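You operate a simulated robot arm through the tools that you are given. There is no shell and no other tool. Be economical: measure what you need, move in short steps, check, and stop when the job is done.

Carry out the task below with a simulated robot arm. There is one attempt and no reset: what you move stays moved.

## Task
Shut the gate, pack the P-412 and P-305 boxes in the Quebrizo carton and roll it to the gate.
Fine: the cream boxes; the third one stays out; gate shut before the carton rolls. Set down upright: what you pick out.

Only the result counts: the job must be done as asked and must still hold three seconds after the hand-in. Knocking over, shifting, dropping, spilling or breaking anything else fails it.

## Robot
A 6-joint arm with a two-finger gripper, fixed in place. Base frame: the origin is at the foot of the arm, x ahead of it, y to its left, z up. Units: mm, rad, N and s.
Its first joint turns from -2.897 to 2.897 rad. Payload 2.45 kg.
The tool frame sits at the grasp point between the pads (the TCP): z along the fingers, y along the line on which they close. The tips reach 20 mm beyond it. The gripper opens to 140 mm. The gripper's body begins 168 mm behind the TCP.
Orientation is that of the tool frame in the base frame, as a unit quaternion [w, x, y, z]. With the fingers straight down and closing along the base's y, the tool's x points along the base's -x, its y along +y and its z along -z.

## Interface
- The arm moves only by the tool arm_command. Its argument "series" is a list of rows, each a list of 3 entries, a list of its own where there are three numbers: the shift along the base's x, y, z in units of 150 mm (1.0 is 150 mm), then the turn, a rotation vector about the base's x, y, z in units of 90 degrees (1.0 is 90 degrees), then the closure, from 0 (fully open) to 1 (shut). In form: [[[dx, dy, dz], [wx, wy, wz], claw], ...]. A call has 1 to 10 rows; each row is the pose to reach, as a shift and turn from the pose commanded when the call began. A call with a number of a shift or a turn outside -1 to 1 is refused whole. Each row takes 0.2 s and may step no farther than 50 mm and 0.15 rad from the row before; otherwise, or with a gripper value out of range, the whole call is refused. A pose out of reach is approached as far as the arm can. The call stops where the force on the tool passes 90 N (or 10 N more than at its start, if that is more) or the arm is blocked; 0.2 s more then pass. Each finger travels about 45 mm/s and halts on what it meets, pressing with about 38 N; the grip force reading is that of the motor and also rises with nothing between the fingers. The clock runs only during rows and for 0.2 s after the last one: add rows that repeat a pose to give the fingers time. It gives the time, the measured TCP pose, the force on the tool (base axes), the opening and the grip force at its end, in the units of the frame above (readings bear some noise), with the torque about the TCP (base axes, N m) and any sound that the robot's microphone picked up, and new pictures: "show" is both (left out), scene, wrist or none.
- Cameras (640 x 400 px; columns grow to the right, rows downward): "scene" is fixed at [52.1, -501.5, 1546.3]; the picture's right is [0.45, -0.89, 0.00], its down [-0.35, -0.18, -0.92] and it looks along [0.82, 0.41, -0.39] (base axes); focal length 288 px, centre (320, 200). "wrist" rides on the gripper at [78, 11, -209] in the tool frame; the picture's right is [-0.14, 0.99, 0.00], its down [-0.92, -0.13, -0.37] and it looks along [-0.36, -0.05, 0.93] (tool axes); focal length 280 px, centre (320, 200). There is no depth. A picture from a camera that has moved, and an enlarged one, comes with that camera's place and axes in the base frame and with its lens.
- close_up(camera, box): a new picture of the part [left, top, right, bottom] of that camera's present view, enlarged. No time passes.
- finish_job(): hands the job in; it is judged then, once.

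Go step by step. Nothing tells you positions but the pictures and the camera data: compare them with the known pose of the tool, close in by small moves and look again before you grip or let go. The budget is 120 turns and 200 pictures, counting those below and the enlarged ones. Unless the task says otherwise, let go and move clear before handing in, and close with one line.

The tools are called after "Call:" by a JSON object that holds its "fn" and its "kwargs". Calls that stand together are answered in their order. arm_command: Moves the arm, as the interface text tells. Its arguments: {"type":"object","properties":{"series":{"type":"array","items":{"type":"array"}},"show":{"type":"string","enum":["both","scene","wrist","none"]}},"required":["series"]} The other tools are called the same way: close_up (camera, box) takes an enlarged picture of a part of a camera's view; finish_job () hands the job in.

At the start:

```text
time_s: 0.0
position: [562.3, 59.9, 1408.2]
orientation: [0.001, -0.001, 1.0, 0.001]
contact_force: [-0.2, -0.3, -0.4]
torque: [0.01, 0.04, 0.0]
grip_width: 140.1
finger_force: 0.1
```

scene: 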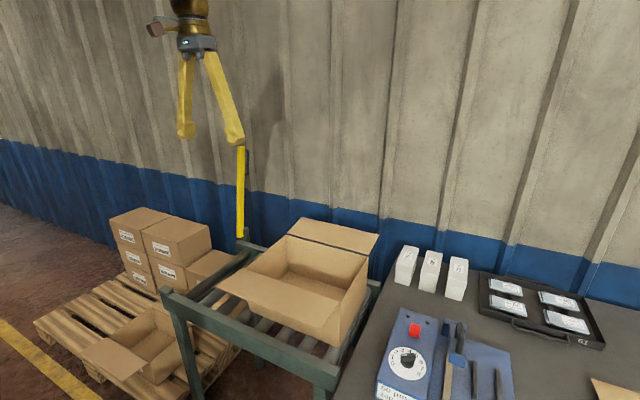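
wrist: 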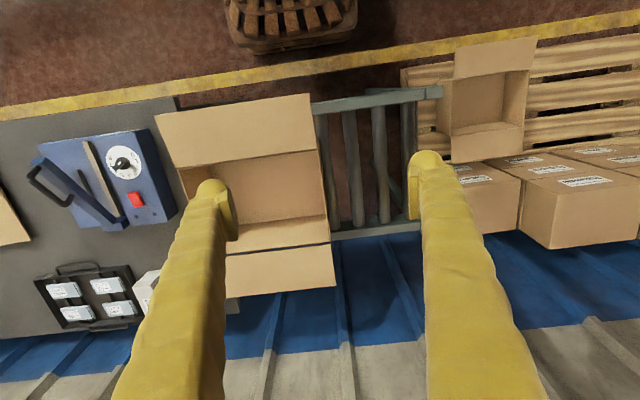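

I see a roller conveyor with an open carton, a bench with three small cream boxes, and a yellow gate bar standing upright at the conveyor end. I'll enlarge the key parts first.

Call:
{"fn": "close_up", "kwargs": {"camera": "scene", "box": [380, 230, 500, 305]}}

Call:
{"fn": "close_up", "kwargs": {"camera": "scene", "box": [140, 130, 400, 400]}}

Call:
{"fn": "close_up", "kwargs": {"camera": "wrist", "box": [140, 60, 460, 300]}}

Call:
{"fn": "close_up", "kwargs": {"camera": "scene", "box": [370, 260, 640, 400]}}

```text
5.33 times, centred on (440, 268) of scene
camera zoom: at [52.1, -501.5, 1546.3], right [0.45, -0.89, 0.0], down [-0.35, -0.18, -0.92], along [0.82, 0.41, -0.39], focal length 1539 px, centre (-320, -160)
```

zoom: 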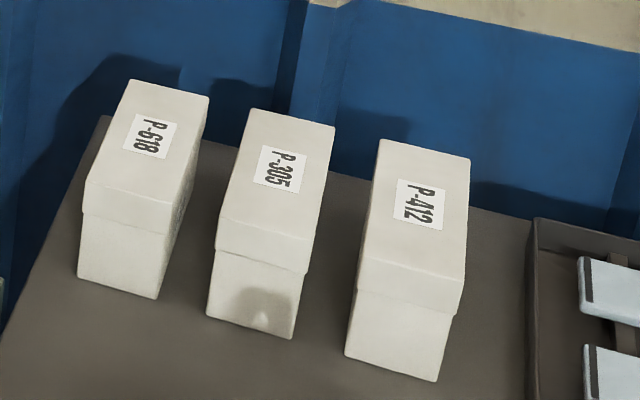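

```text
1.48 times, centred on (270, 265) of scene
camera zoom: at [52.1, -501.5, 1546.3], right [0.45, -0.89, 0.0], down [-0.35, -0.18, -0.92], along [0.82, 0.41, -0.39], focal length 428 px, centre (394, 104)
```

zoom: 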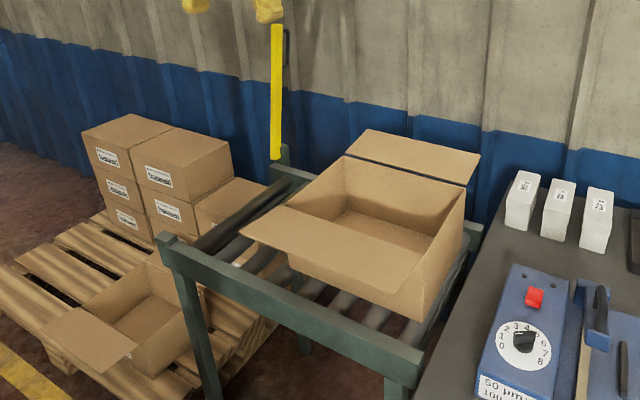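

```text
1.67 times, centred on (300, 180) of wrist
camera zoom: at [485.0, 72.2, 1618.7], right [0.14, 0.99, 0.0], down [0.92, -0.13, 0.37], along [0.37, -0.05, -0.93], focal length 467 px, centre (353, 233)
```

zoom: 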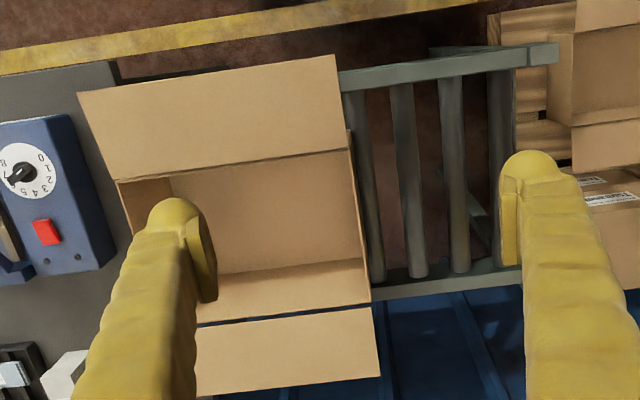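

```text
2.37 times, centred on (505, 330) of scene
camera zoom: at [52.1, -501.5, 1546.3], right [0.45, -0.89, 0.0], down [-0.35, -0.18, -0.92], along [0.82, 0.41, -0.39], focal length 684 px, centre (-118, -108)
```

zoom: 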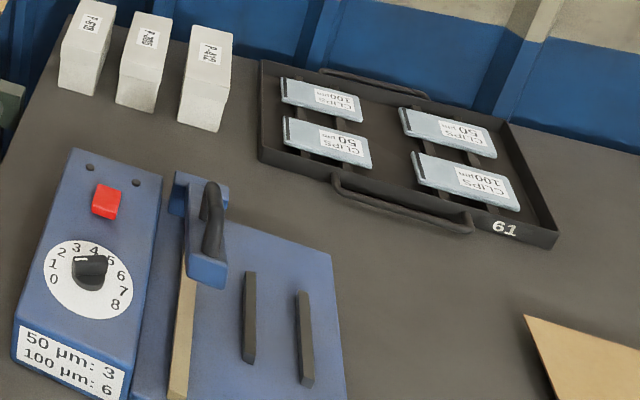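

The boxes are, left to right, P-618, P-305, P-412. Next I look at the gate hinge and the carton labels.

Call:
{"fn": "close_up", "kwargs": {"camera": "scene", "box": [200, 140, 300, 270]}}

Call:
{"fn": "close_up", "kwargs": {"camera": "scene", "box": [100, 200, 220, 300]}}

Call:
{"fn": "close_up", "kwargs": {"camera": "scene", "box": [150, 210, 390, 400]}}

```text
3.08 times, centred on (250, 205) of scene
camera zoom: at [52.1, -501.5, 1546.3], right [0.45, -0.89, 0.0], down [-0.35, -0.18, -0.92], along [0.82, 0.41, -0.39], focal length 888 px, centre (535, 185)
```

zoom: 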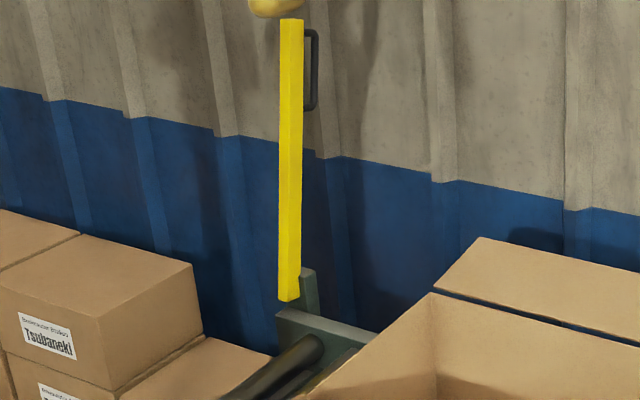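

```text
4.00 times, centred on (160, 250) of scene
camera zoom: at [52.1, -501.5, 1546.3], right [0.45, -0.89, 0.0], down [-0.35, -0.18, -0.92], along [0.82, 0.41, -0.39], focal length 1154 px, centre (960, 0)
```

zoom: 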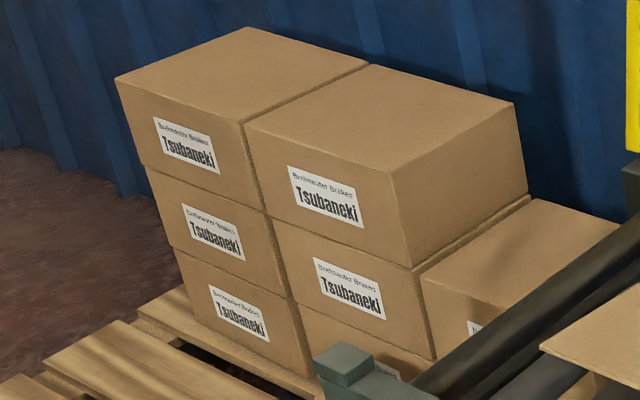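

```text
2.11 times, centred on (270, 305) of scene
camera zoom: at [52.1, -501.5, 1546.3], right [0.45, -0.89, 0.0], down [-0.35, -0.18, -0.92], along [0.82, 0.41, -0.39], focal length 607 px, centre (425, -21)
```

zoom: 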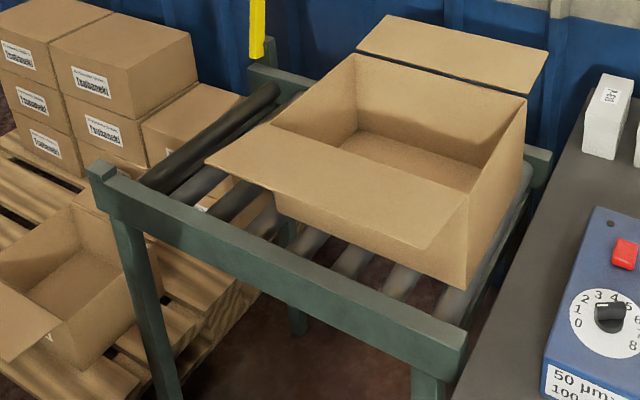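

The carton on the rollers sits next to an upright yellow bar hinged at the far post, around (960, 377, 835), and the near post is about (545, 377, 815). I'll swing the tool to point forward and move towards the bar for a better look.

Call:
{"fn": "arm_command", "kwargs": {"series": [[[0, 0.1, -0.07], [0, -0.09, 0], 0], [[0, 0.2, -0.14], [0, -0.18, 0], 0], [[0, 0.3, -0.21], [0, -0.27, 0], 0], [[0, 0.4, -0.28], [0, -0.36, 0], 0], [[0, 0.5, -0.35], [0, -0.45, 0], 0], [[0, 0.6, -0.42], [0, -0.54, 0], 0], [[0, 0.7, -0.49], [0, -0.63, 0], 0], [[0, 0.8, -0.56], [0, -0.72, 0], 0], [[0, 0.9, -0.63], [0, -0.81, 0], 0], [[0, 1.0, -0.7], [0, -0.9, 0], 0]]}}

```text
time_s: 2.2
position: [561.3, 210.5, 1302.8]
orientation: [0.651, -0.001, 0.759, 0.0]
contact_force: [0.1, 0.3, 1.0]
torque: [0.01, 0.0, 0.03]
grip_width: 140.2
finger_force: 0.2
camera wrist: at [344.4, 221.9, 1259.0], right [0.02, 0.99, 0.14], down [-0.22, -0.13, 0.97], along [0.97, -0.05, 0.22], focal length 280 px, centre (320, 200)
```

scene: 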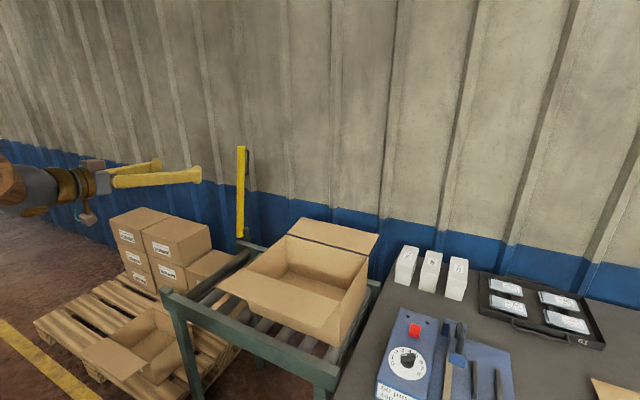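
wrist: 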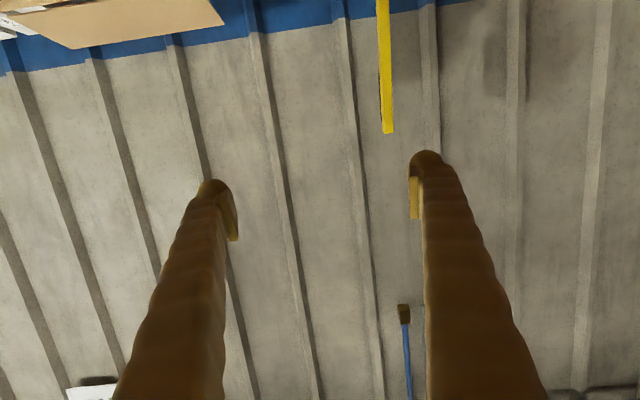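

Call:
{"fn": "close_up", "kwargs": {"camera": "scene", "box": [200, 130, 300, 260]}}

Call:
{"fn": "close_up", "kwargs": {"camera": "wrist", "box": [340, 0, 440, 140]}}

```text
3.08 times, centred on (250, 195) of scene
camera zoom: at [52.1, -501.5, 1546.3], right [0.45, -0.89, 0.0], down [-0.35, -0.18, -0.92], along [0.82, 0.41, -0.39], focal length 888 px, centre (535, 215)
```

zoom: 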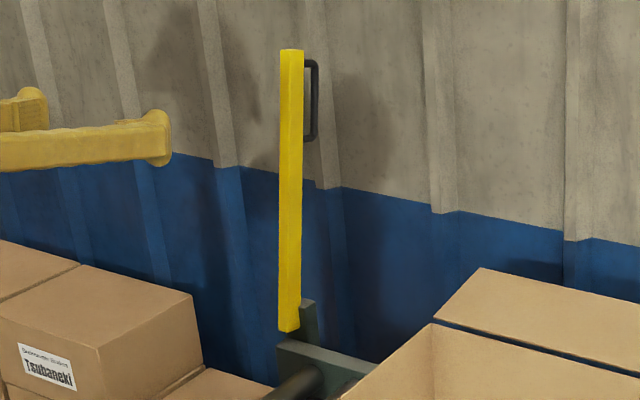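

```text
2.86 times, centred on (390, 70) of wrist
camera zoom: at [344.4, 221.9, 1259.0], right [0.02, 0.99, 0.14], down [-0.22, -0.13, 0.97], along [0.97, -0.05, 0.22], focal length 801 px, centre (120, 571)
```

zoom: 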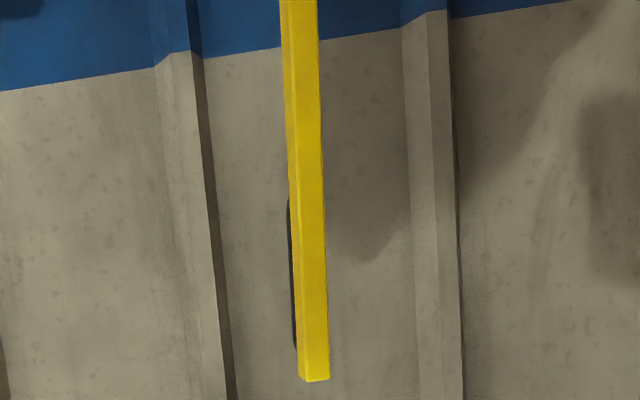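

The bar leans back about 9°, with its hinge around (930, 360, 850), its top around (995, 357, 1273) and the handle behind it. The tool already points perpendicular to it, so I approach to grip it mid-length.

Call:
{"fn": "arm_command", "kwargs": {"series": [[[0.15, 0.16, -0.17], [0, 0, 0], 0.1], [[0.3, 0.32, -0.34], [0, 0, 0], 0.2], [[0.45, 0.48, -0.5], [0, 0, 0], 0.3], [[0.6, 0.64, -0.67], [0, 0, 0], 0.4], [[0.75, 0.8, -0.84], [0, 0, 0], 0.4], [[0.9, 0.98, -1.0], [0, 0, 0], 0.4]]}}

```text
time_s: 3.6
position: [699.1, 355.8, 1153.7]
orientation: [0.65, 0.0, 0.76, 0.0]
contact_force: [0.6, -1.1, -0.4]
torque: [0.04, -0.04, 0.02]
grip_width: 84.3
finger_force: 0.0
camera wrist: at [479.5, 368.7, 1109.9], right [0.02, 0.99, 0.14], down [-0.22, -0.13, 0.97], along [0.97, -0.05, 0.22], focal length 280 px, centre (320, 200)
```

scene: 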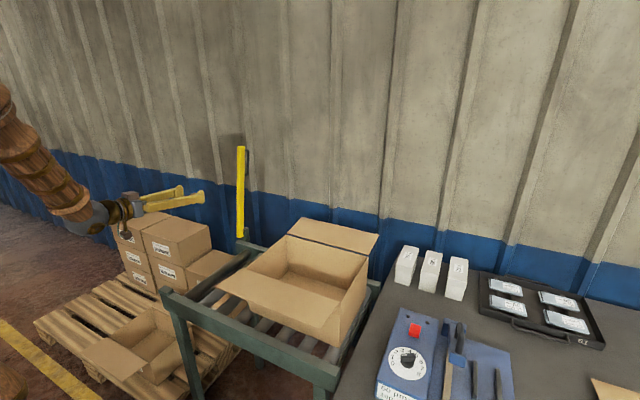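
wrist: 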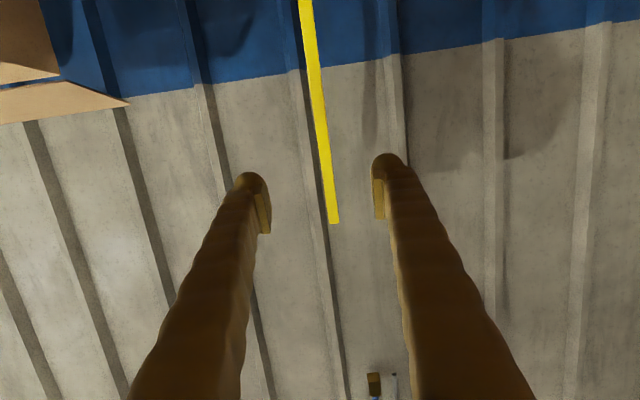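

Call:
{"fn": "arm_command", "kwargs": {"series": [[[0.25, 0.01, -0.08], [0, 0, 0], 0.4], [[0.5, 0.02, -0.16], [0, 0, 0], 0.4], [[0.75, 0.04, -0.24], [0, 0, 0], 0.4], [[1.0, 0.05, -0.31], [0, 0, 0], 0.4]]}}

```text
time_s: 4.6
position: [848.8, 362.3, 1107.0]
orientation: [0.65, -0.001, 0.76, 0.001]
contact_force: [1.3, 0.6, 1.0]
torque: [-0.03, -0.02, 0.0]
grip_width: 83.8
finger_force: 0.0
camera wrist: at [630.6, 374.7, 1064.3], right [0.02, 0.99, 0.14], down [-0.22, -0.13, 0.97], along [0.97, -0.05, 0.22], focal length 280 px, centre (320, 200)
```

scene: 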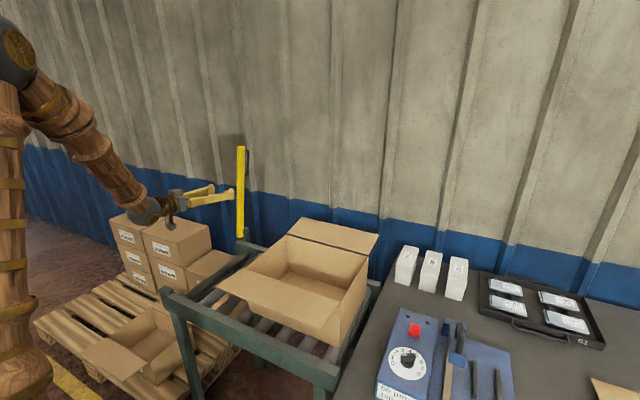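
wrist: 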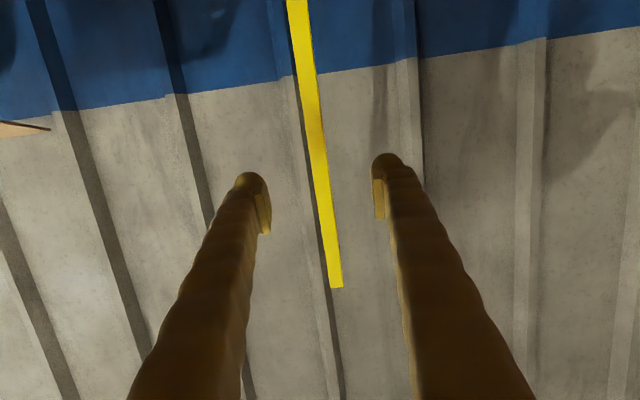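

Call:
{"fn": "arm_command", "kwargs": {"series": [[[0.25, 0.0, 0], [0, 0, 0], 0.4], [[0.5, 0.0, 0], [0, 0, 0], 0.4], [[0.77, 0.0, 0], [0, 0, 0], 0.4]]}}

Call:
{"fn": "close_up", "kwargs": {"camera": "scene", "box": [170, 140, 300, 250]}}

```text
time_s: 5.4
position: [963.9, 365.0, 1107.9]
orientation: [0.651, -0.001, 0.759, 0.001]
contact_force: [0.2, 0.1, 0.0]
torque: [-0.01, 0.04, -0.01]
grip_width: 83.9
finger_force: 0.0
camera wrist: at [746.8, 377.0, 1064.4], right [0.02, 0.99, 0.14], down [-0.22, -0.13, 0.97], along [0.98, -0.05, 0.22], focal length 280 px, centre (320, 200)
```

scene: 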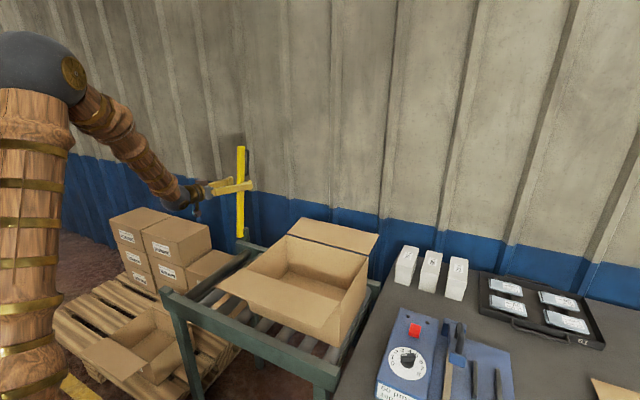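
wrist: 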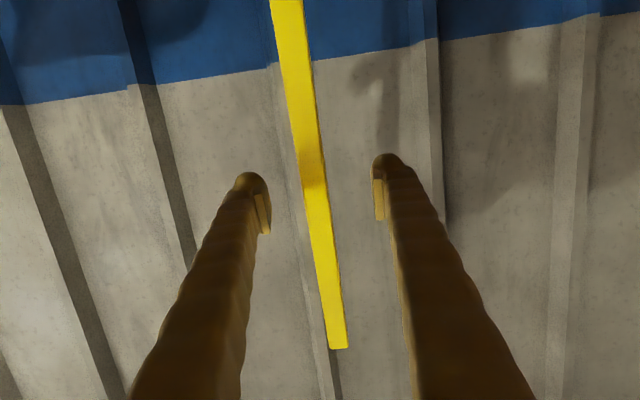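

```text
3.64 times, centred on (235, 195) of scene
camera zoom: at [52.1, -501.5, 1546.3], right [0.45, -0.89, 0.0], down [-0.35, -0.18, -0.92], along [0.82, 0.41, -0.39], focal length 1049 px, centre (629, 218)
```

zoom: 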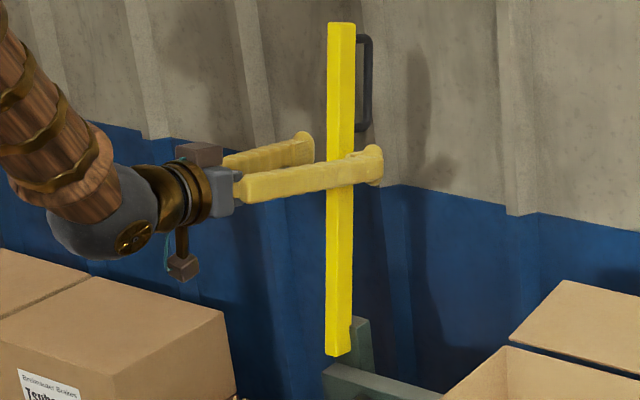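

The bar is between the fingers; gripping it.

Call:
{"fn": "arm_command", "kwargs": {"series": [[[0, 0, 0], [0, 0, 0], 1], [[0, 0, 0], [0, 0, 0], 1], [[0, 0, 0], [0, 0, 0], 1], [[0, 0, 0], [0, 0, 0], 1], [[0, 0, 0], [0, 0, 0], 1]], "show": "wrist"}}

```text
time_s: 6.6
position: [964.2, 362.6, 1107.6]
orientation: [0.65, 0.001, 0.76, -0.001]
contact_force: [-4.0, -37.9, -0.7]
torque: [-0.1, -0.03, -0.36]
grip_width: 19.2
finger_force: 32.1
camera wrist: at [746.7, 375.2, 1064.4], right [0.02, 0.99, 0.14], down [-0.22, -0.13, 0.97], along [0.97, -0.05, 0.22], focal length 280 px, centre (320, 200)
```

wrist: 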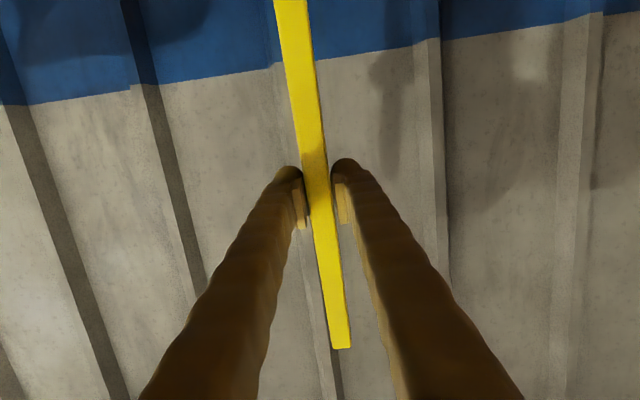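

The force shows the bar is a bit to −y of the grip centre; I shift to balance it.

Call:
{"fn": "arm_command", "kwargs": {"series": [[[0, -0.02, 0], [0, 0, 0], 1], [[0, -0.035, 0], [0, 0, 0], 1], [[0, -0.035, 0], [0, 0, 0], 1]], "show": "none"}}

```text
time_s: 7.4
position: [963.7, 362.6, 1107.9]
orientation: [0.651, -0.003, 0.759, 0.002]
contact_force: [3.4, 19.8, 14.2]
torque: [0.15, -0.24, 0.19]
grip_width: 19.2
finger_force: 43.5
```

Gripping rigidly from the front would put the gripper beneath the falling bar, so I'll regrip nearer the tip. From there I'll let the bar pivot in the pads while I pull it down and pitch the gripper downwards.

Call:
{"fn": "arm_command", "kwargs": {"series": [[[0, 0.01, 0], [0, 0, 0], 0.7], [[0, 0.01, 0], [0, 0, 0], 0.65], [[0, 0.01, 0], [0, 0, 0], 0.65], [[0.03, 0.01, 0.2], [0, 0, 0], 0.65], [[0.06, 0.01, 0.4], [0, 0, 0], 0.65], [[0.1, 0.01, 0.6], [0, 0, 0], 0.65], [[0.1, 0.01, 0.6], [0, 0, 0], 0.65]]}}

Call:
{"fn": "close_up", "kwargs": {"camera": "scene", "box": [170, 140, 300, 250]}}

```text
time_s: 9.0
position: [978.6, 362.1, 1196.1]
orientation: [0.65, -0.001, 0.76, 0.0]
contact_force: [0.4, -0.3, 0.2]
torque: [-0.01, -0.02, 0.04]
grip_width: 48.9
finger_force: 0.2
camera wrist: at [760.4, 373.2, 1152.5], right [0.02, 0.99, 0.14], down [-0.22, -0.13, 0.97], along [0.97, -0.05, 0.22], focal length 280 px, centre (320, 200)
```

scene: 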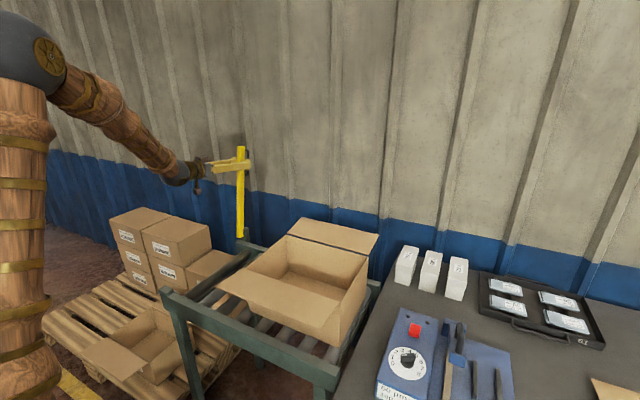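
wrist: 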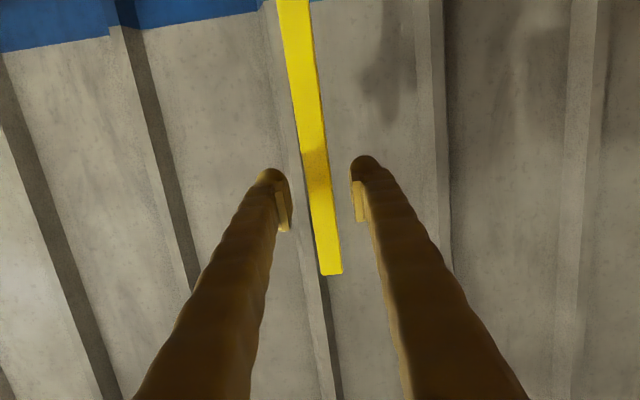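

```text
3.64 times, centred on (235, 195) of scene
camera zoom: at [52.1, -501.5, 1546.3], right [0.45, -0.89, 0.0], down [-0.35, -0.18, -0.92], along [0.82, 0.41, -0.39], focal length 1049 px, centre (629, 218)
```

zoom: 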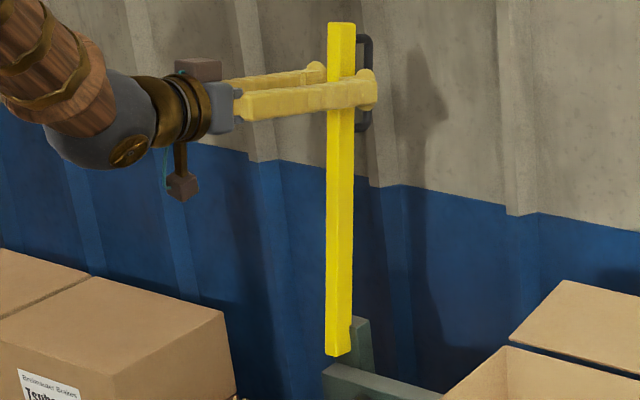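

Call:
{"fn": "arm_command", "kwargs": {"series": [[[0, 0, 0], [0, 0, 0], 1], [[0, 0, 0], [0, 0, 0], 1], [[0, 0, 0], [0, 0, 0], 1], [[0, 0, 0], [0, 0, 0], 1], [[-0.1, 0.005, 0.005], [0, 0.02, 0], 1], [[-0.2, 0.01, 0.005], [0, 0.04, 0], 1], [[-0.29, 0.015, 0.0], [0, 0.06, 0], 1], [[-0.38, 0.02, 0.0], [0, 0.09, 0], 1]]}}

```text
time_s: 10.8
position: [921.8, 362.5, 1197.4]
orientation: [0.595, 0.0, 0.804, 0.0]
contact_force: [4.1, -32.5, 17.1]
torque: [-0.2, -1.36, -0.32]
grip_width: 18.9
finger_force: 44.0
camera wrist: at [699.5, 375.0, 1185.0], right [0.04, 0.99, 0.13], down [-0.08, -0.13, 0.99], along [1.0, -0.05, 0.08], focal length 280 px, centre (320, 200)
```

scene: 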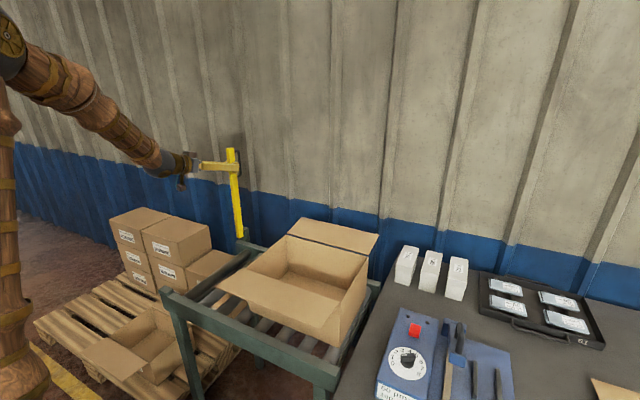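
wrist: 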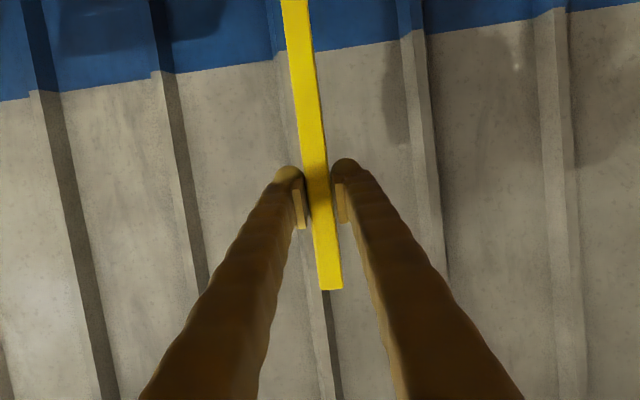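

Call:
{"fn": "arm_command", "kwargs": {"series": [[[-0.15, -0.03, -0.027], [0, 0.035, 0], 1], [[-0.3, -0.03, -0.057], [0, 0.07, 0], 1], [[-0.443, -0.025, -0.097], [0, 0.105, 0], 1], [[-0.587, -0.025, -0.147], [0, 0.14, 0], 1], [[-0.727, -0.02, -0.205], [0, 0.175, 0], 1], [[-0.86, -0.02, -0.273], [0, 0.21, 0], 1]]}}

```text
time_s: 12.2
position: [791.7, 362.8, 1156.6]
orientation: [0.454, -0.002, 0.891, 0.001]
contact_force: [1.2, 19.6, 6.1]
torque: [0.19, -1.22, 0.12]
grip_width: 19.1
finger_force: 43.9
camera wrist: at [577.4, 373.6, 1217.3], right [0.08, 0.99, 0.11], down [0.24, -0.13, 0.96], along [0.97, -0.05, -0.25], focal length 280 px, centre (320, 200)
```

scene: 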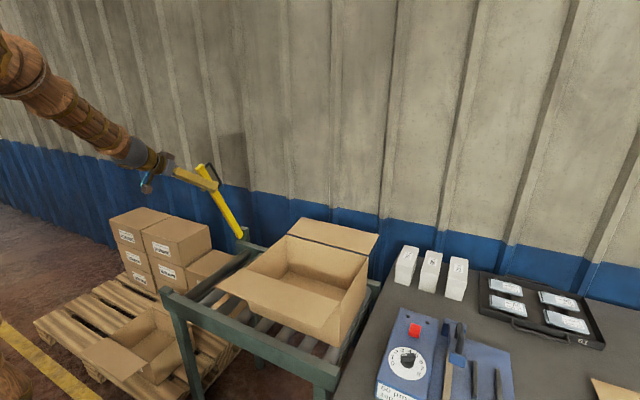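
wrist: 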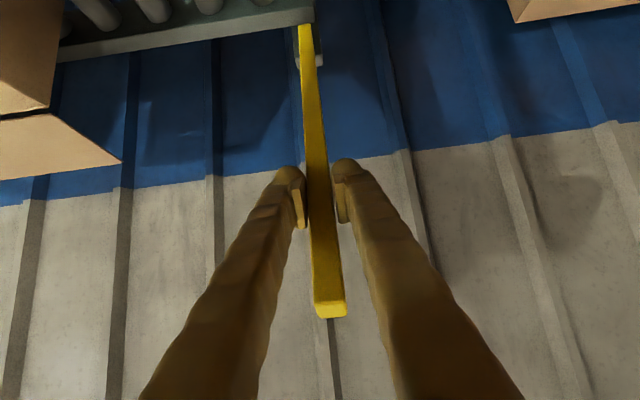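

Call:
{"fn": "arm_command", "kwargs": {"series": [[[-0.153, 0.015, -0.1], [0, 0.04, 0], 1], [[-0.304, 0.015, -0.212], [0, 0.08, 0], 1], [[-0.445, 0.015, -0.337], [0, 0.12, 0], 1], [[-0.575, 0.015, -0.473], [0, 0.16, 0], 1], [[-0.692, 0.015, -0.621], [0, 0.2, 0], 1], [[-0.796, 0.015, -0.778], [0, 0.24, 0], 1], [[-0.886, 0.015, -0.944], [0, 0.28, 0], 1]]}}

```text
time_s: 13.8
position: [658.6, 361.9, 1012.7]
orientation: [0.249, -0.001, 0.968, 0.0]
contact_force: [10.4, 11.0, -4.2]
torque: [0.07, -1.17, 0.07]
grip_width: 19.1
finger_force: 44.0
camera wrist: at [489.7, 374.1, 1160.3], right [0.12, 0.99, 0.07], down [0.63, -0.13, 0.77], along [0.77, -0.05, -0.64], focal length 280 px, centre (320, 200)
```

scene: 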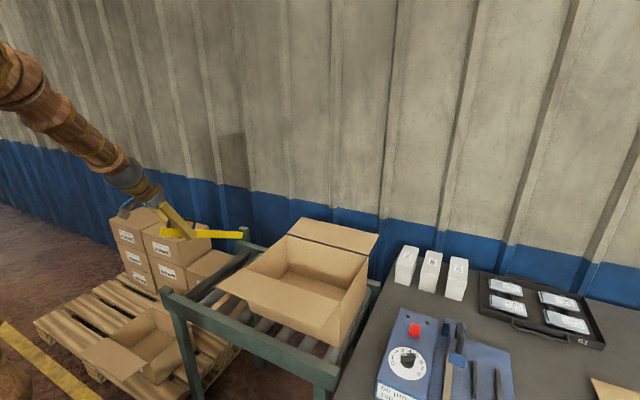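
wrist: 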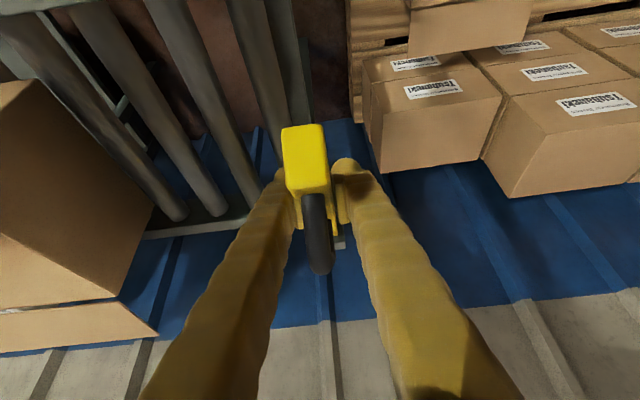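

Call:
{"fn": "arm_command", "kwargs": {"series": [[[-0.073, 0.01, -0.16], [0, 0.05, 0], 1], [[-0.133, 0.01, -0.333], [0, 0.1, 0], 1], [[-0.177, 0.01, -0.52], [0, 0.15, 0], 1], [[-0.207, 0.01, -0.707], [0, 0.2, 0], 1], [[-0.217, 0.01, -0.86], [0, 0.25, 0], 1]]}}

Call:
{"fn": "close_up", "kwargs": {"camera": "scene", "box": [130, 210, 270, 320]}}

```text
time_s: 15.0
position: [625.9, 361.7, 885.2]
orientation: [0.054, 0.0, 0.999, -0.001]
contact_force: [2.2, -72.9, -3.9]
torque: [-0.73, -0.14, -0.1]
grip_width: 19.4
finger_force: 44.1
camera wrist: at [526.5, 375.1, 1085.3], right [0.14, 0.99, 0.01], down [0.88, -0.13, 0.47], along [0.46, -0.05, -0.89], focal length 280 px, centre (320, 200)
```

scene: 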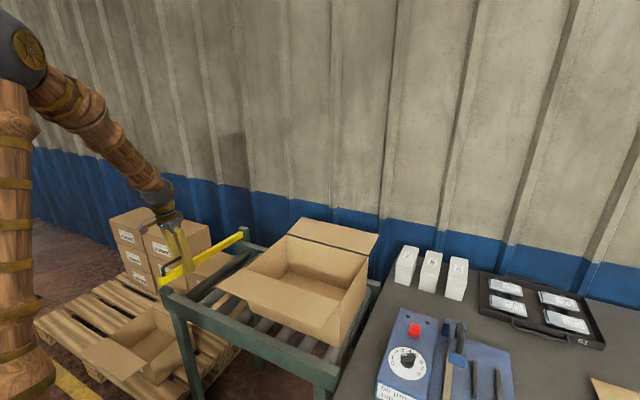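
wrist: 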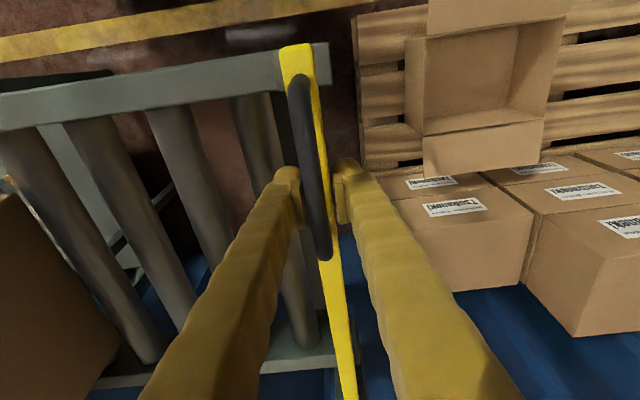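

```text
3.64 times, centred on (200, 265) of scene
camera zoom: at [52.1, -501.5, 1546.3], right [0.45, -0.89, 0.0], down [-0.35, -0.18, -0.92], along [0.82, 0.41, -0.39], focal length 1049 px, centre (756, -36)
```

zoom: 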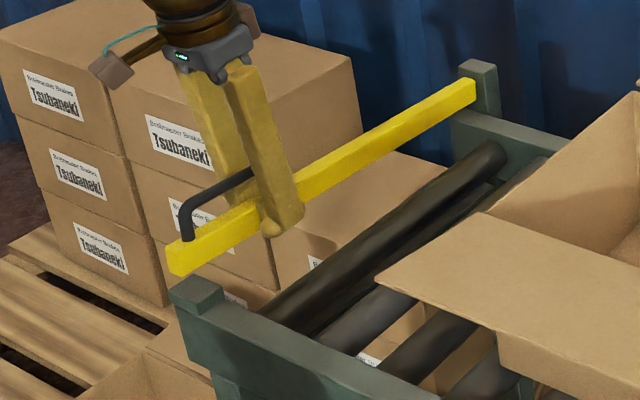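

The bar is nearly down. I correct the sideways strain and lower slowly until it rests.

Call:
{"fn": "arm_command", "kwargs": {"series": [[[0, -0.035, -0.02], [0, 0, 0], 1], [[0, -0.04, -0.06], [0, 0.01, 0], 1], [[0, -0.04, -0.1], [0, 0.02, 0], 1], [[0, -0.04, -0.14], [0, 0.03, 0], 1]], "show": "none"}}

Call:
{"fn": "close_up", "kwargs": {"camera": "scene", "box": [130, 210, 270, 320]}}

```text
time_s: 16.0
position: [626.8, 361.8, 866.1]
orientation: [0.036, -0.001, 0.999, 0.003]
contact_force: [-2.8, 73.2, 10.7]
torque: [0.84, -0.76, 0.03]
grip_width: 19.4
finger_force: 44.1
```

```text
3.64 times, centred on (200, 265) of scene
camera zoom: at [52.1, -501.5, 1546.3], right [0.45, -0.89, 0.0], down [-0.35, -0.18, -0.92], along [0.82, 0.41, -0.39], focal length 1049 px, centre (756, -36)
```

zoom: 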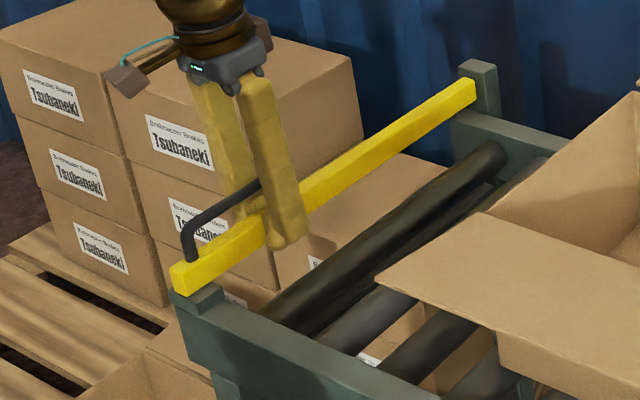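

Call:
{"fn": "arm_command", "kwargs": {"series": [[[0, 0.01, 0], [0, 0, 0], 1], [[0, 0.02, -0.02], [0, 0, 0], 1], [[0, 0.02, -0.04], [0, 0, 0], 1], [[0, 0.02, -0.06], [0, 0, 0], 1], [[0, 0.02, -0.08], [0, 0, 0], 1]], "show": "none"}}

Call:
{"fn": "close_up", "kwargs": {"camera": "scene", "box": [130, 210, 270, 320]}}

```text
time_s: 17.2
position: [625.3, 361.1, 852.9]
orientation: [0.031, -0.001, 1.0, 0.0]
contact_force: [-10.6, 49.0, 19.6]
torque: [0.24, -0.2, 0.8]
grip_width: 15.5
finger_force: 41.4
```

```text
3.64 times, centred on (200, 265) of scene
camera zoom: at [52.1, -501.5, 1546.3], right [0.45, -0.89, 0.0], down [-0.35, -0.18, -0.92], along [0.82, 0.41, -0.39], focal length 1049 px, centre (756, -36)
```

zoom: 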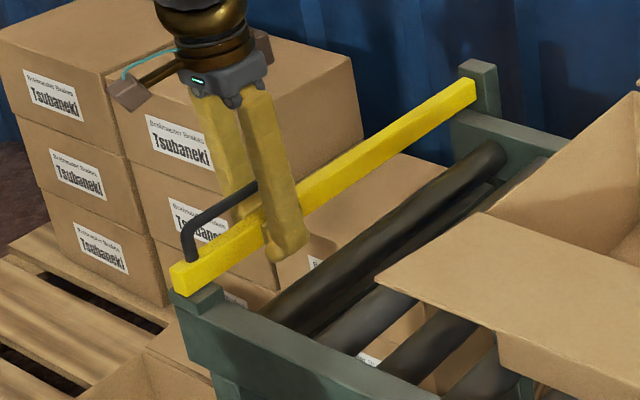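

The bar now rests on the near post. I release, raise the gripper, and check it stays.

Call:
{"fn": "arm_command", "kwargs": {"series": [[[0, 0.02, 0], [0, 0, 0], 0.6], [[0, 0.02, 0], [0, 0, 0], 0.6], [[0, 0.02, 0], [0, 0, 0], 0.6], [[0, 0.02, 0.2], [0, 0, 0], 0.6], [[0, 0.02, 0.5], [0, 0, 0], 0.6], [[0, 0.02, 0.8], [0, 0, 0], 0.6], [[0, 0.02, 1.0], [0, 0, 0], 0.6]]}}

Call:
{"fn": "close_up", "kwargs": {"camera": "scene", "box": [130, 210, 270, 320]}}

```text
time_s: 18.8
position: [624.3, 365.0, 1001.5]
orientation: [0.032, -0.001, 0.999, 0.001]
contact_force: [0.1, 0.0, 0.1]
torque: [-0.01, -0.03, 0.0]
grip_width: 56.3
finger_force: 0.0
camera wrist: at [534.1, 377.3, 1207.9], right [0.14, 0.99, 0.01], down [0.9, -0.13, 0.43], along [0.42, -0.05, -0.9], focal length 280 px, centre (320, 200)
```

scene: 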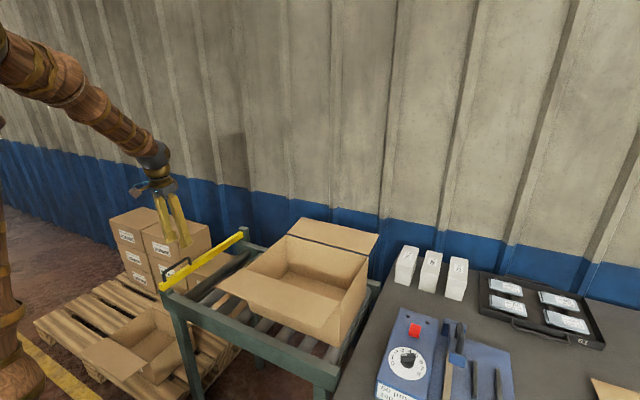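
wrist: 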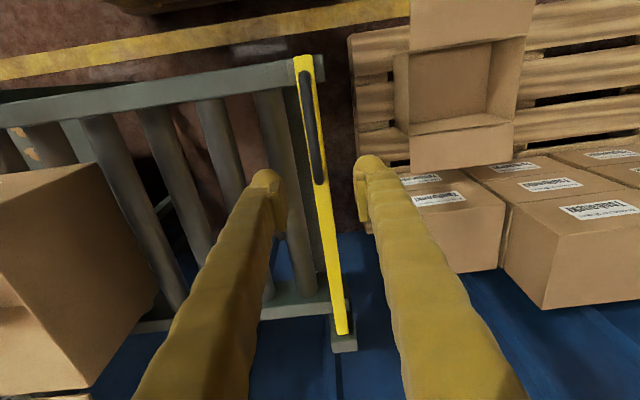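

```text
3.64 times, centred on (200, 265) of scene
camera zoom: at [52.1, -501.5, 1546.3], right [0.45, -0.89, 0.0], down [-0.35, -0.18, -0.92], along [0.82, 0.41, -0.39], focal length 1049 px, centre (756, -36)
```

zoom: 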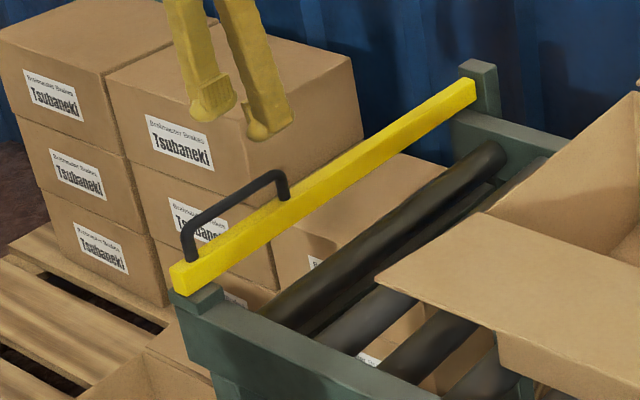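

The gate is shut. Now I verify the cartons' labels.

Call:
{"fn": "close_up", "kwargs": {"camera": "scene", "box": [70, 290, 210, 390]}}

Call:
{"fn": "close_up", "kwargs": {"camera": "wrist", "box": [380, 0, 640, 220]}}

Call:
{"fn": "close_up", "kwargs": {"camera": "scene", "box": [210, 210, 390, 360]}}

```text
4.00 times, centred on (140, 340) of scene
camera zoom: at [52.1, -501.5, 1546.3], right [0.45, -0.89, 0.0], down [-0.35, -0.18, -0.92], along [0.82, 0.41, -0.39], focal length 1154 px, centre (1040, -360)
```

zoom: 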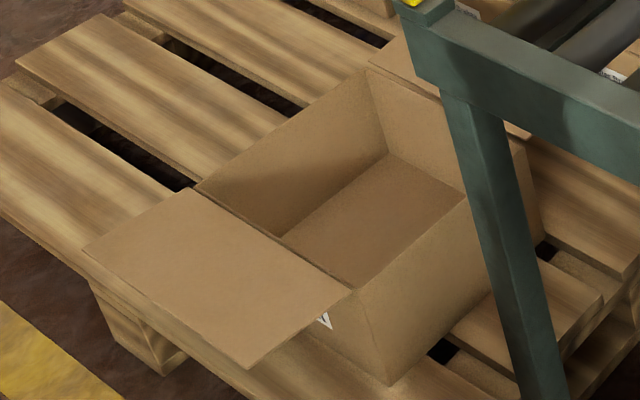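

```text
1.82 times, centred on (510, 110) of wrist
camera zoom: at [534.1, 377.3, 1207.9], right [0.14, 0.99, 0.01], down [0.9, -0.13, 0.43], along [0.42, -0.05, -0.9], focal length 510 px, centre (-26, 364)
```

zoom: 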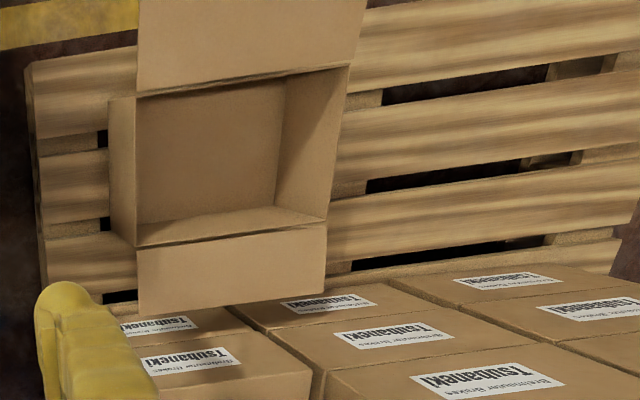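

```text
2.67 times, centred on (300, 285) of scene
camera zoom: at [52.1, -501.5, 1546.3], right [0.45, -0.89, 0.0], down [-0.35, -0.18, -0.92], along [0.82, 0.41, -0.39], focal length 769 px, centre (373, -27)
```

zoom: 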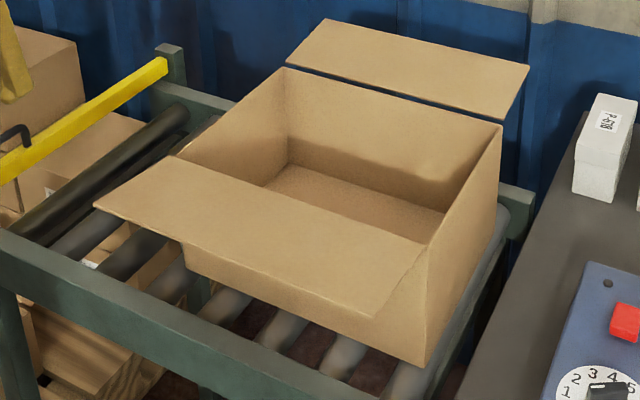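

The roller carton is the only one that can roll to the gate, so I take it as the Quebrizo one and will check its label when I can. Next I travel to view the cream boxes, which I estimate at about x 915, y −400/−478/−556, top z 990.

Call:
{"fn": "arm_command", "kwargs": {"series": [[[0.0, -0.2, 0.25], [0, -0.01, 0], 0.4], [[0.0, -0.4, 0.5], [0, -0.02, 0], 0.2], [[0.0, -0.6, 0.75], [0, -0.03, 0], 0], [[0.0, -0.8, 1.0], [0, -0.04, 0], 0], [[0.0, -1.0, 1.0], [0, -0.04, 0], 0]], "show": "none"}}

Call:
{"fn": "arm_command", "kwargs": {"series": [[[0.0, -0.25, 0.2], [0, 0, 0], 0], [[0.0, -0.5, 0.4], [0, 0, 0], 0], [[0.0, -0.75, 0.6], [0, 0, 0], 0], [[0.0, -1.0, 0.7], [0, 0, 0], 0]], "show": "none"}}

Call:
{"fn": "arm_command", "kwargs": {"series": [[[0.0, -0.3, 0], [0, 0, 0], 0], [[0.0, -0.6, 0], [0, 0, 0], 0], [[0.0, -0.9, 0], [0, 0, 0], 0]], "show": "wrist"}}

Call:
{"fn": "arm_command", "kwargs": {"series": [[[0.0, -0.3, 0], [0, 0, 0], 0], [[0.0, -0.6, 0], [0, 0, 0], 0], [[0.0, -0.9, 0], [0, 0, 0], 0]], "show": "none"}}

Call:
{"fn": "arm_command", "kwargs": {"series": [[[0.0, -0.3, 0], [0, 0, 0], 0], [[0.0, -0.6, 0], [0, 0, 0], 0], [[0.0, -0.9, 0], [0, 0, 0], 0]], "show": "wrist"}}

```text
time_s: 20.0
position: [629.3, 213.8, 1153.4]
orientation: [0.063, -0.001, 0.998, 0.001]
contact_force: [0.5, 0.0, 0.3]
torque: [0.03, -0.02, -0.01]
grip_width: 140.1
finger_force: 0.1
```

```text
time_s: 21.0
position: [627.9, 64.5, 1255.8]
orientation: [0.063, -0.002, 0.998, 0.001]
contact_force: [-0.3, -0.8, -0.4]
torque: [0.05, -0.01, 0.01]
grip_width: 139.9
finger_force: 0.0
```

```text
time_s: 21.8
position: [628.2, -69.9, 1257.4]
orientation: [0.064, -0.001, 0.998, 0.001]
contact_force: [-0.6, 0.7, -0.1]
torque: [-0.01, 0.01, 0.01]
grip_width: 139.9
finger_force: 0.1
camera wrist: at [524.5, -57.9, 1455.8], right [0.14, 0.99, 0.02], down [0.87, -0.13, 0.48], along [0.48, -0.05, -0.88], focal length 280 px, centre (320, 200)
```

wrist: 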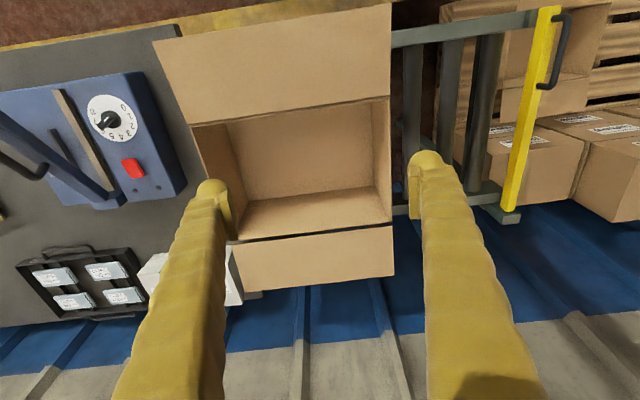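

```text
time_s: 22.6
position: [626.6, -206.4, 1256.8]
orientation: [0.064, 0.0, 0.998, 0.0]
contact_force: [-0.4, 0.5, -0.3]
torque: [-0.02, 0.0, -0.01]
grip_width: 139.9
finger_force: 0.0
```

```text
time_s: 23.4
position: [625.7, -342.5, 1256.3]
orientation: [0.064, -0.001, 0.998, 0.001]
contact_force: [0.1, 0.4, -0.3]
torque: [-0.04, 0.0, -0.01]
grip_width: 139.8
finger_force: 0.0
camera wrist: at [521.7, -331.5, 1455.5], right [0.14, 0.99, 0.02], down [0.87, -0.13, 0.48], along [0.48, -0.05, -0.88], focal length 280 px, centre (320, 200)
```

wrist: 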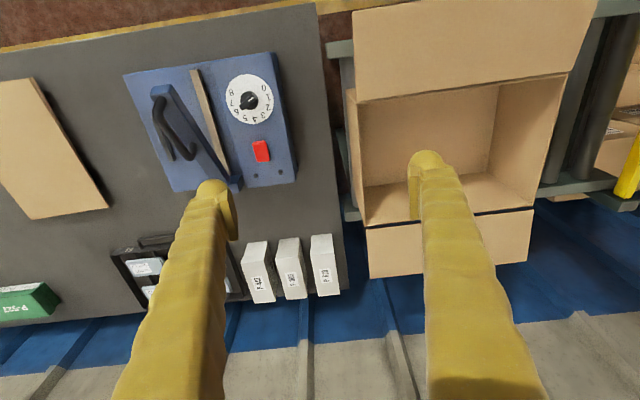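

Call:
{"fn": "close_up", "kwargs": {"camera": "wrist", "box": [230, 220, 350, 310]}}

Call:
{"fn": "close_up", "kwargs": {"camera": "wrist", "box": [330, 0, 600, 290]}}

```text
4.44 times, centred on (290, 265) of wrist
camera zoom: at [521.7, -331.5, 1455.5], right [0.14, 0.99, 0.02], down [0.87, -0.13, 0.48], along [0.48, -0.05, -0.88], focal length 1246 px, centre (453, -89)
```

zoom: 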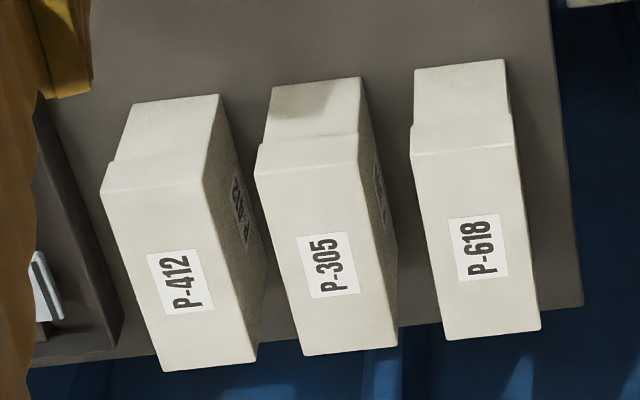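

```text
1.38 times, centred on (465, 145) of wrist
camera zoom: at [521.7, -331.5, 1455.5], right [0.14, 0.99, 0.02], down [0.87, -0.13, 0.48], along [0.48, -0.05, -0.88], focal length 387 px, centre (120, 276)
```

zoom: 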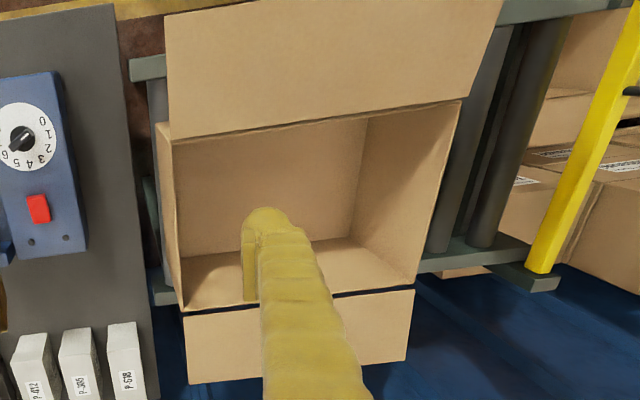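

The boxes turn out to be farther away: tops at z≈877 and bench at z≈802, each about 155 (x) × 62 (y) × 75 mm. P-412 is centred near (1075, −567), P-305 near y −474 and P-618 near y −380. That needs an outward-tilted tool, so I move towards P-412 with about 50° of tilt.

Call:
{"fn": "arm_command", "kwargs": {"series": [[[0.12, -0.12, -0.08], [0, -0.06, 0], 0], [[0.25, -0.25, -0.16], [0, -0.12, 0], 0], [[0.37, -0.37, -0.24], [0, -0.18, 0], 0], [[0.5, -0.5, -0.32], [0, -0.24, 0], 0], [[0.62, -0.62, -0.4], [0, -0.3, 0], 0], [[0.75, -0.75, -0.48], [0, -0.36, 0], 0.15], [[0.87, -0.87, -0.56], [0, -0.42, 0], 0.3], [[1, -1, -0.64], [0, -0.48, 0], 0.4]], "show": "none"}}

Call:
{"fn": "arm_command", "kwargs": {"series": [[[0.25, -0.12, -0.1], [0, 0, 0], 0.4], [[0.5, -0.25, -0.2], [0, 0, 0], 0.4], [[0.75, -0.37, -0.3], [0, 0, 0], 0.4], [[1, -0.5, -0.4], [0, 0, 0], 0.4]]}}

```text
time_s: 25.2
position: [777.5, -492.1, 1161.1]
orientation: [0.427, -0.001, 0.904, 0.0]
contact_force: [0.1, 0.0, 0.2]
torque: [-0.01, 0.03, -0.01]
grip_width: 84.0
finger_force: 0.1
```

```text
time_s: 26.2
position: [925.1, -564.9, 1100.1]
orientation: [0.428, -0.001, 0.904, -0.001]
contact_force: [0.2, -0.1, 0.2]
torque: [-0.03, 0.13, -0.03]
grip_width: 84.3
finger_force: 0.0
camera wrist: at [715.2, -553.0, 1173.9], right [0.09, 0.99, 0.11], down [0.3, -0.13, 0.95], along [0.95, -0.05, -0.31], focal length 280 px, centre (320, 200)
```

scene: 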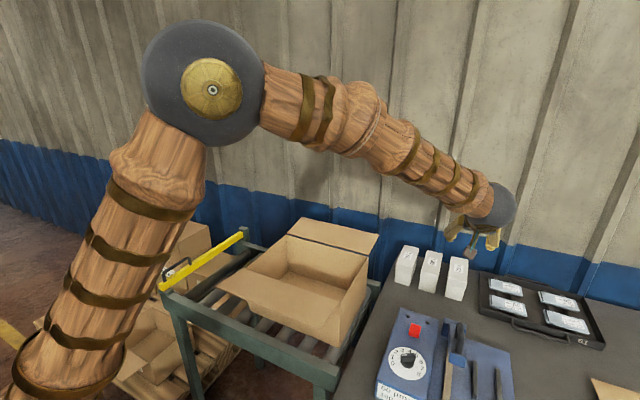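
wrist: 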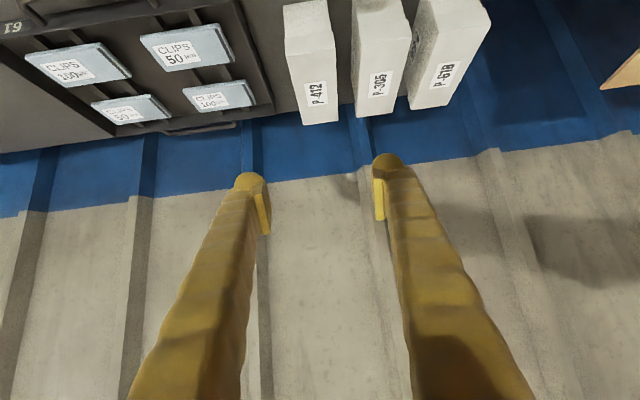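

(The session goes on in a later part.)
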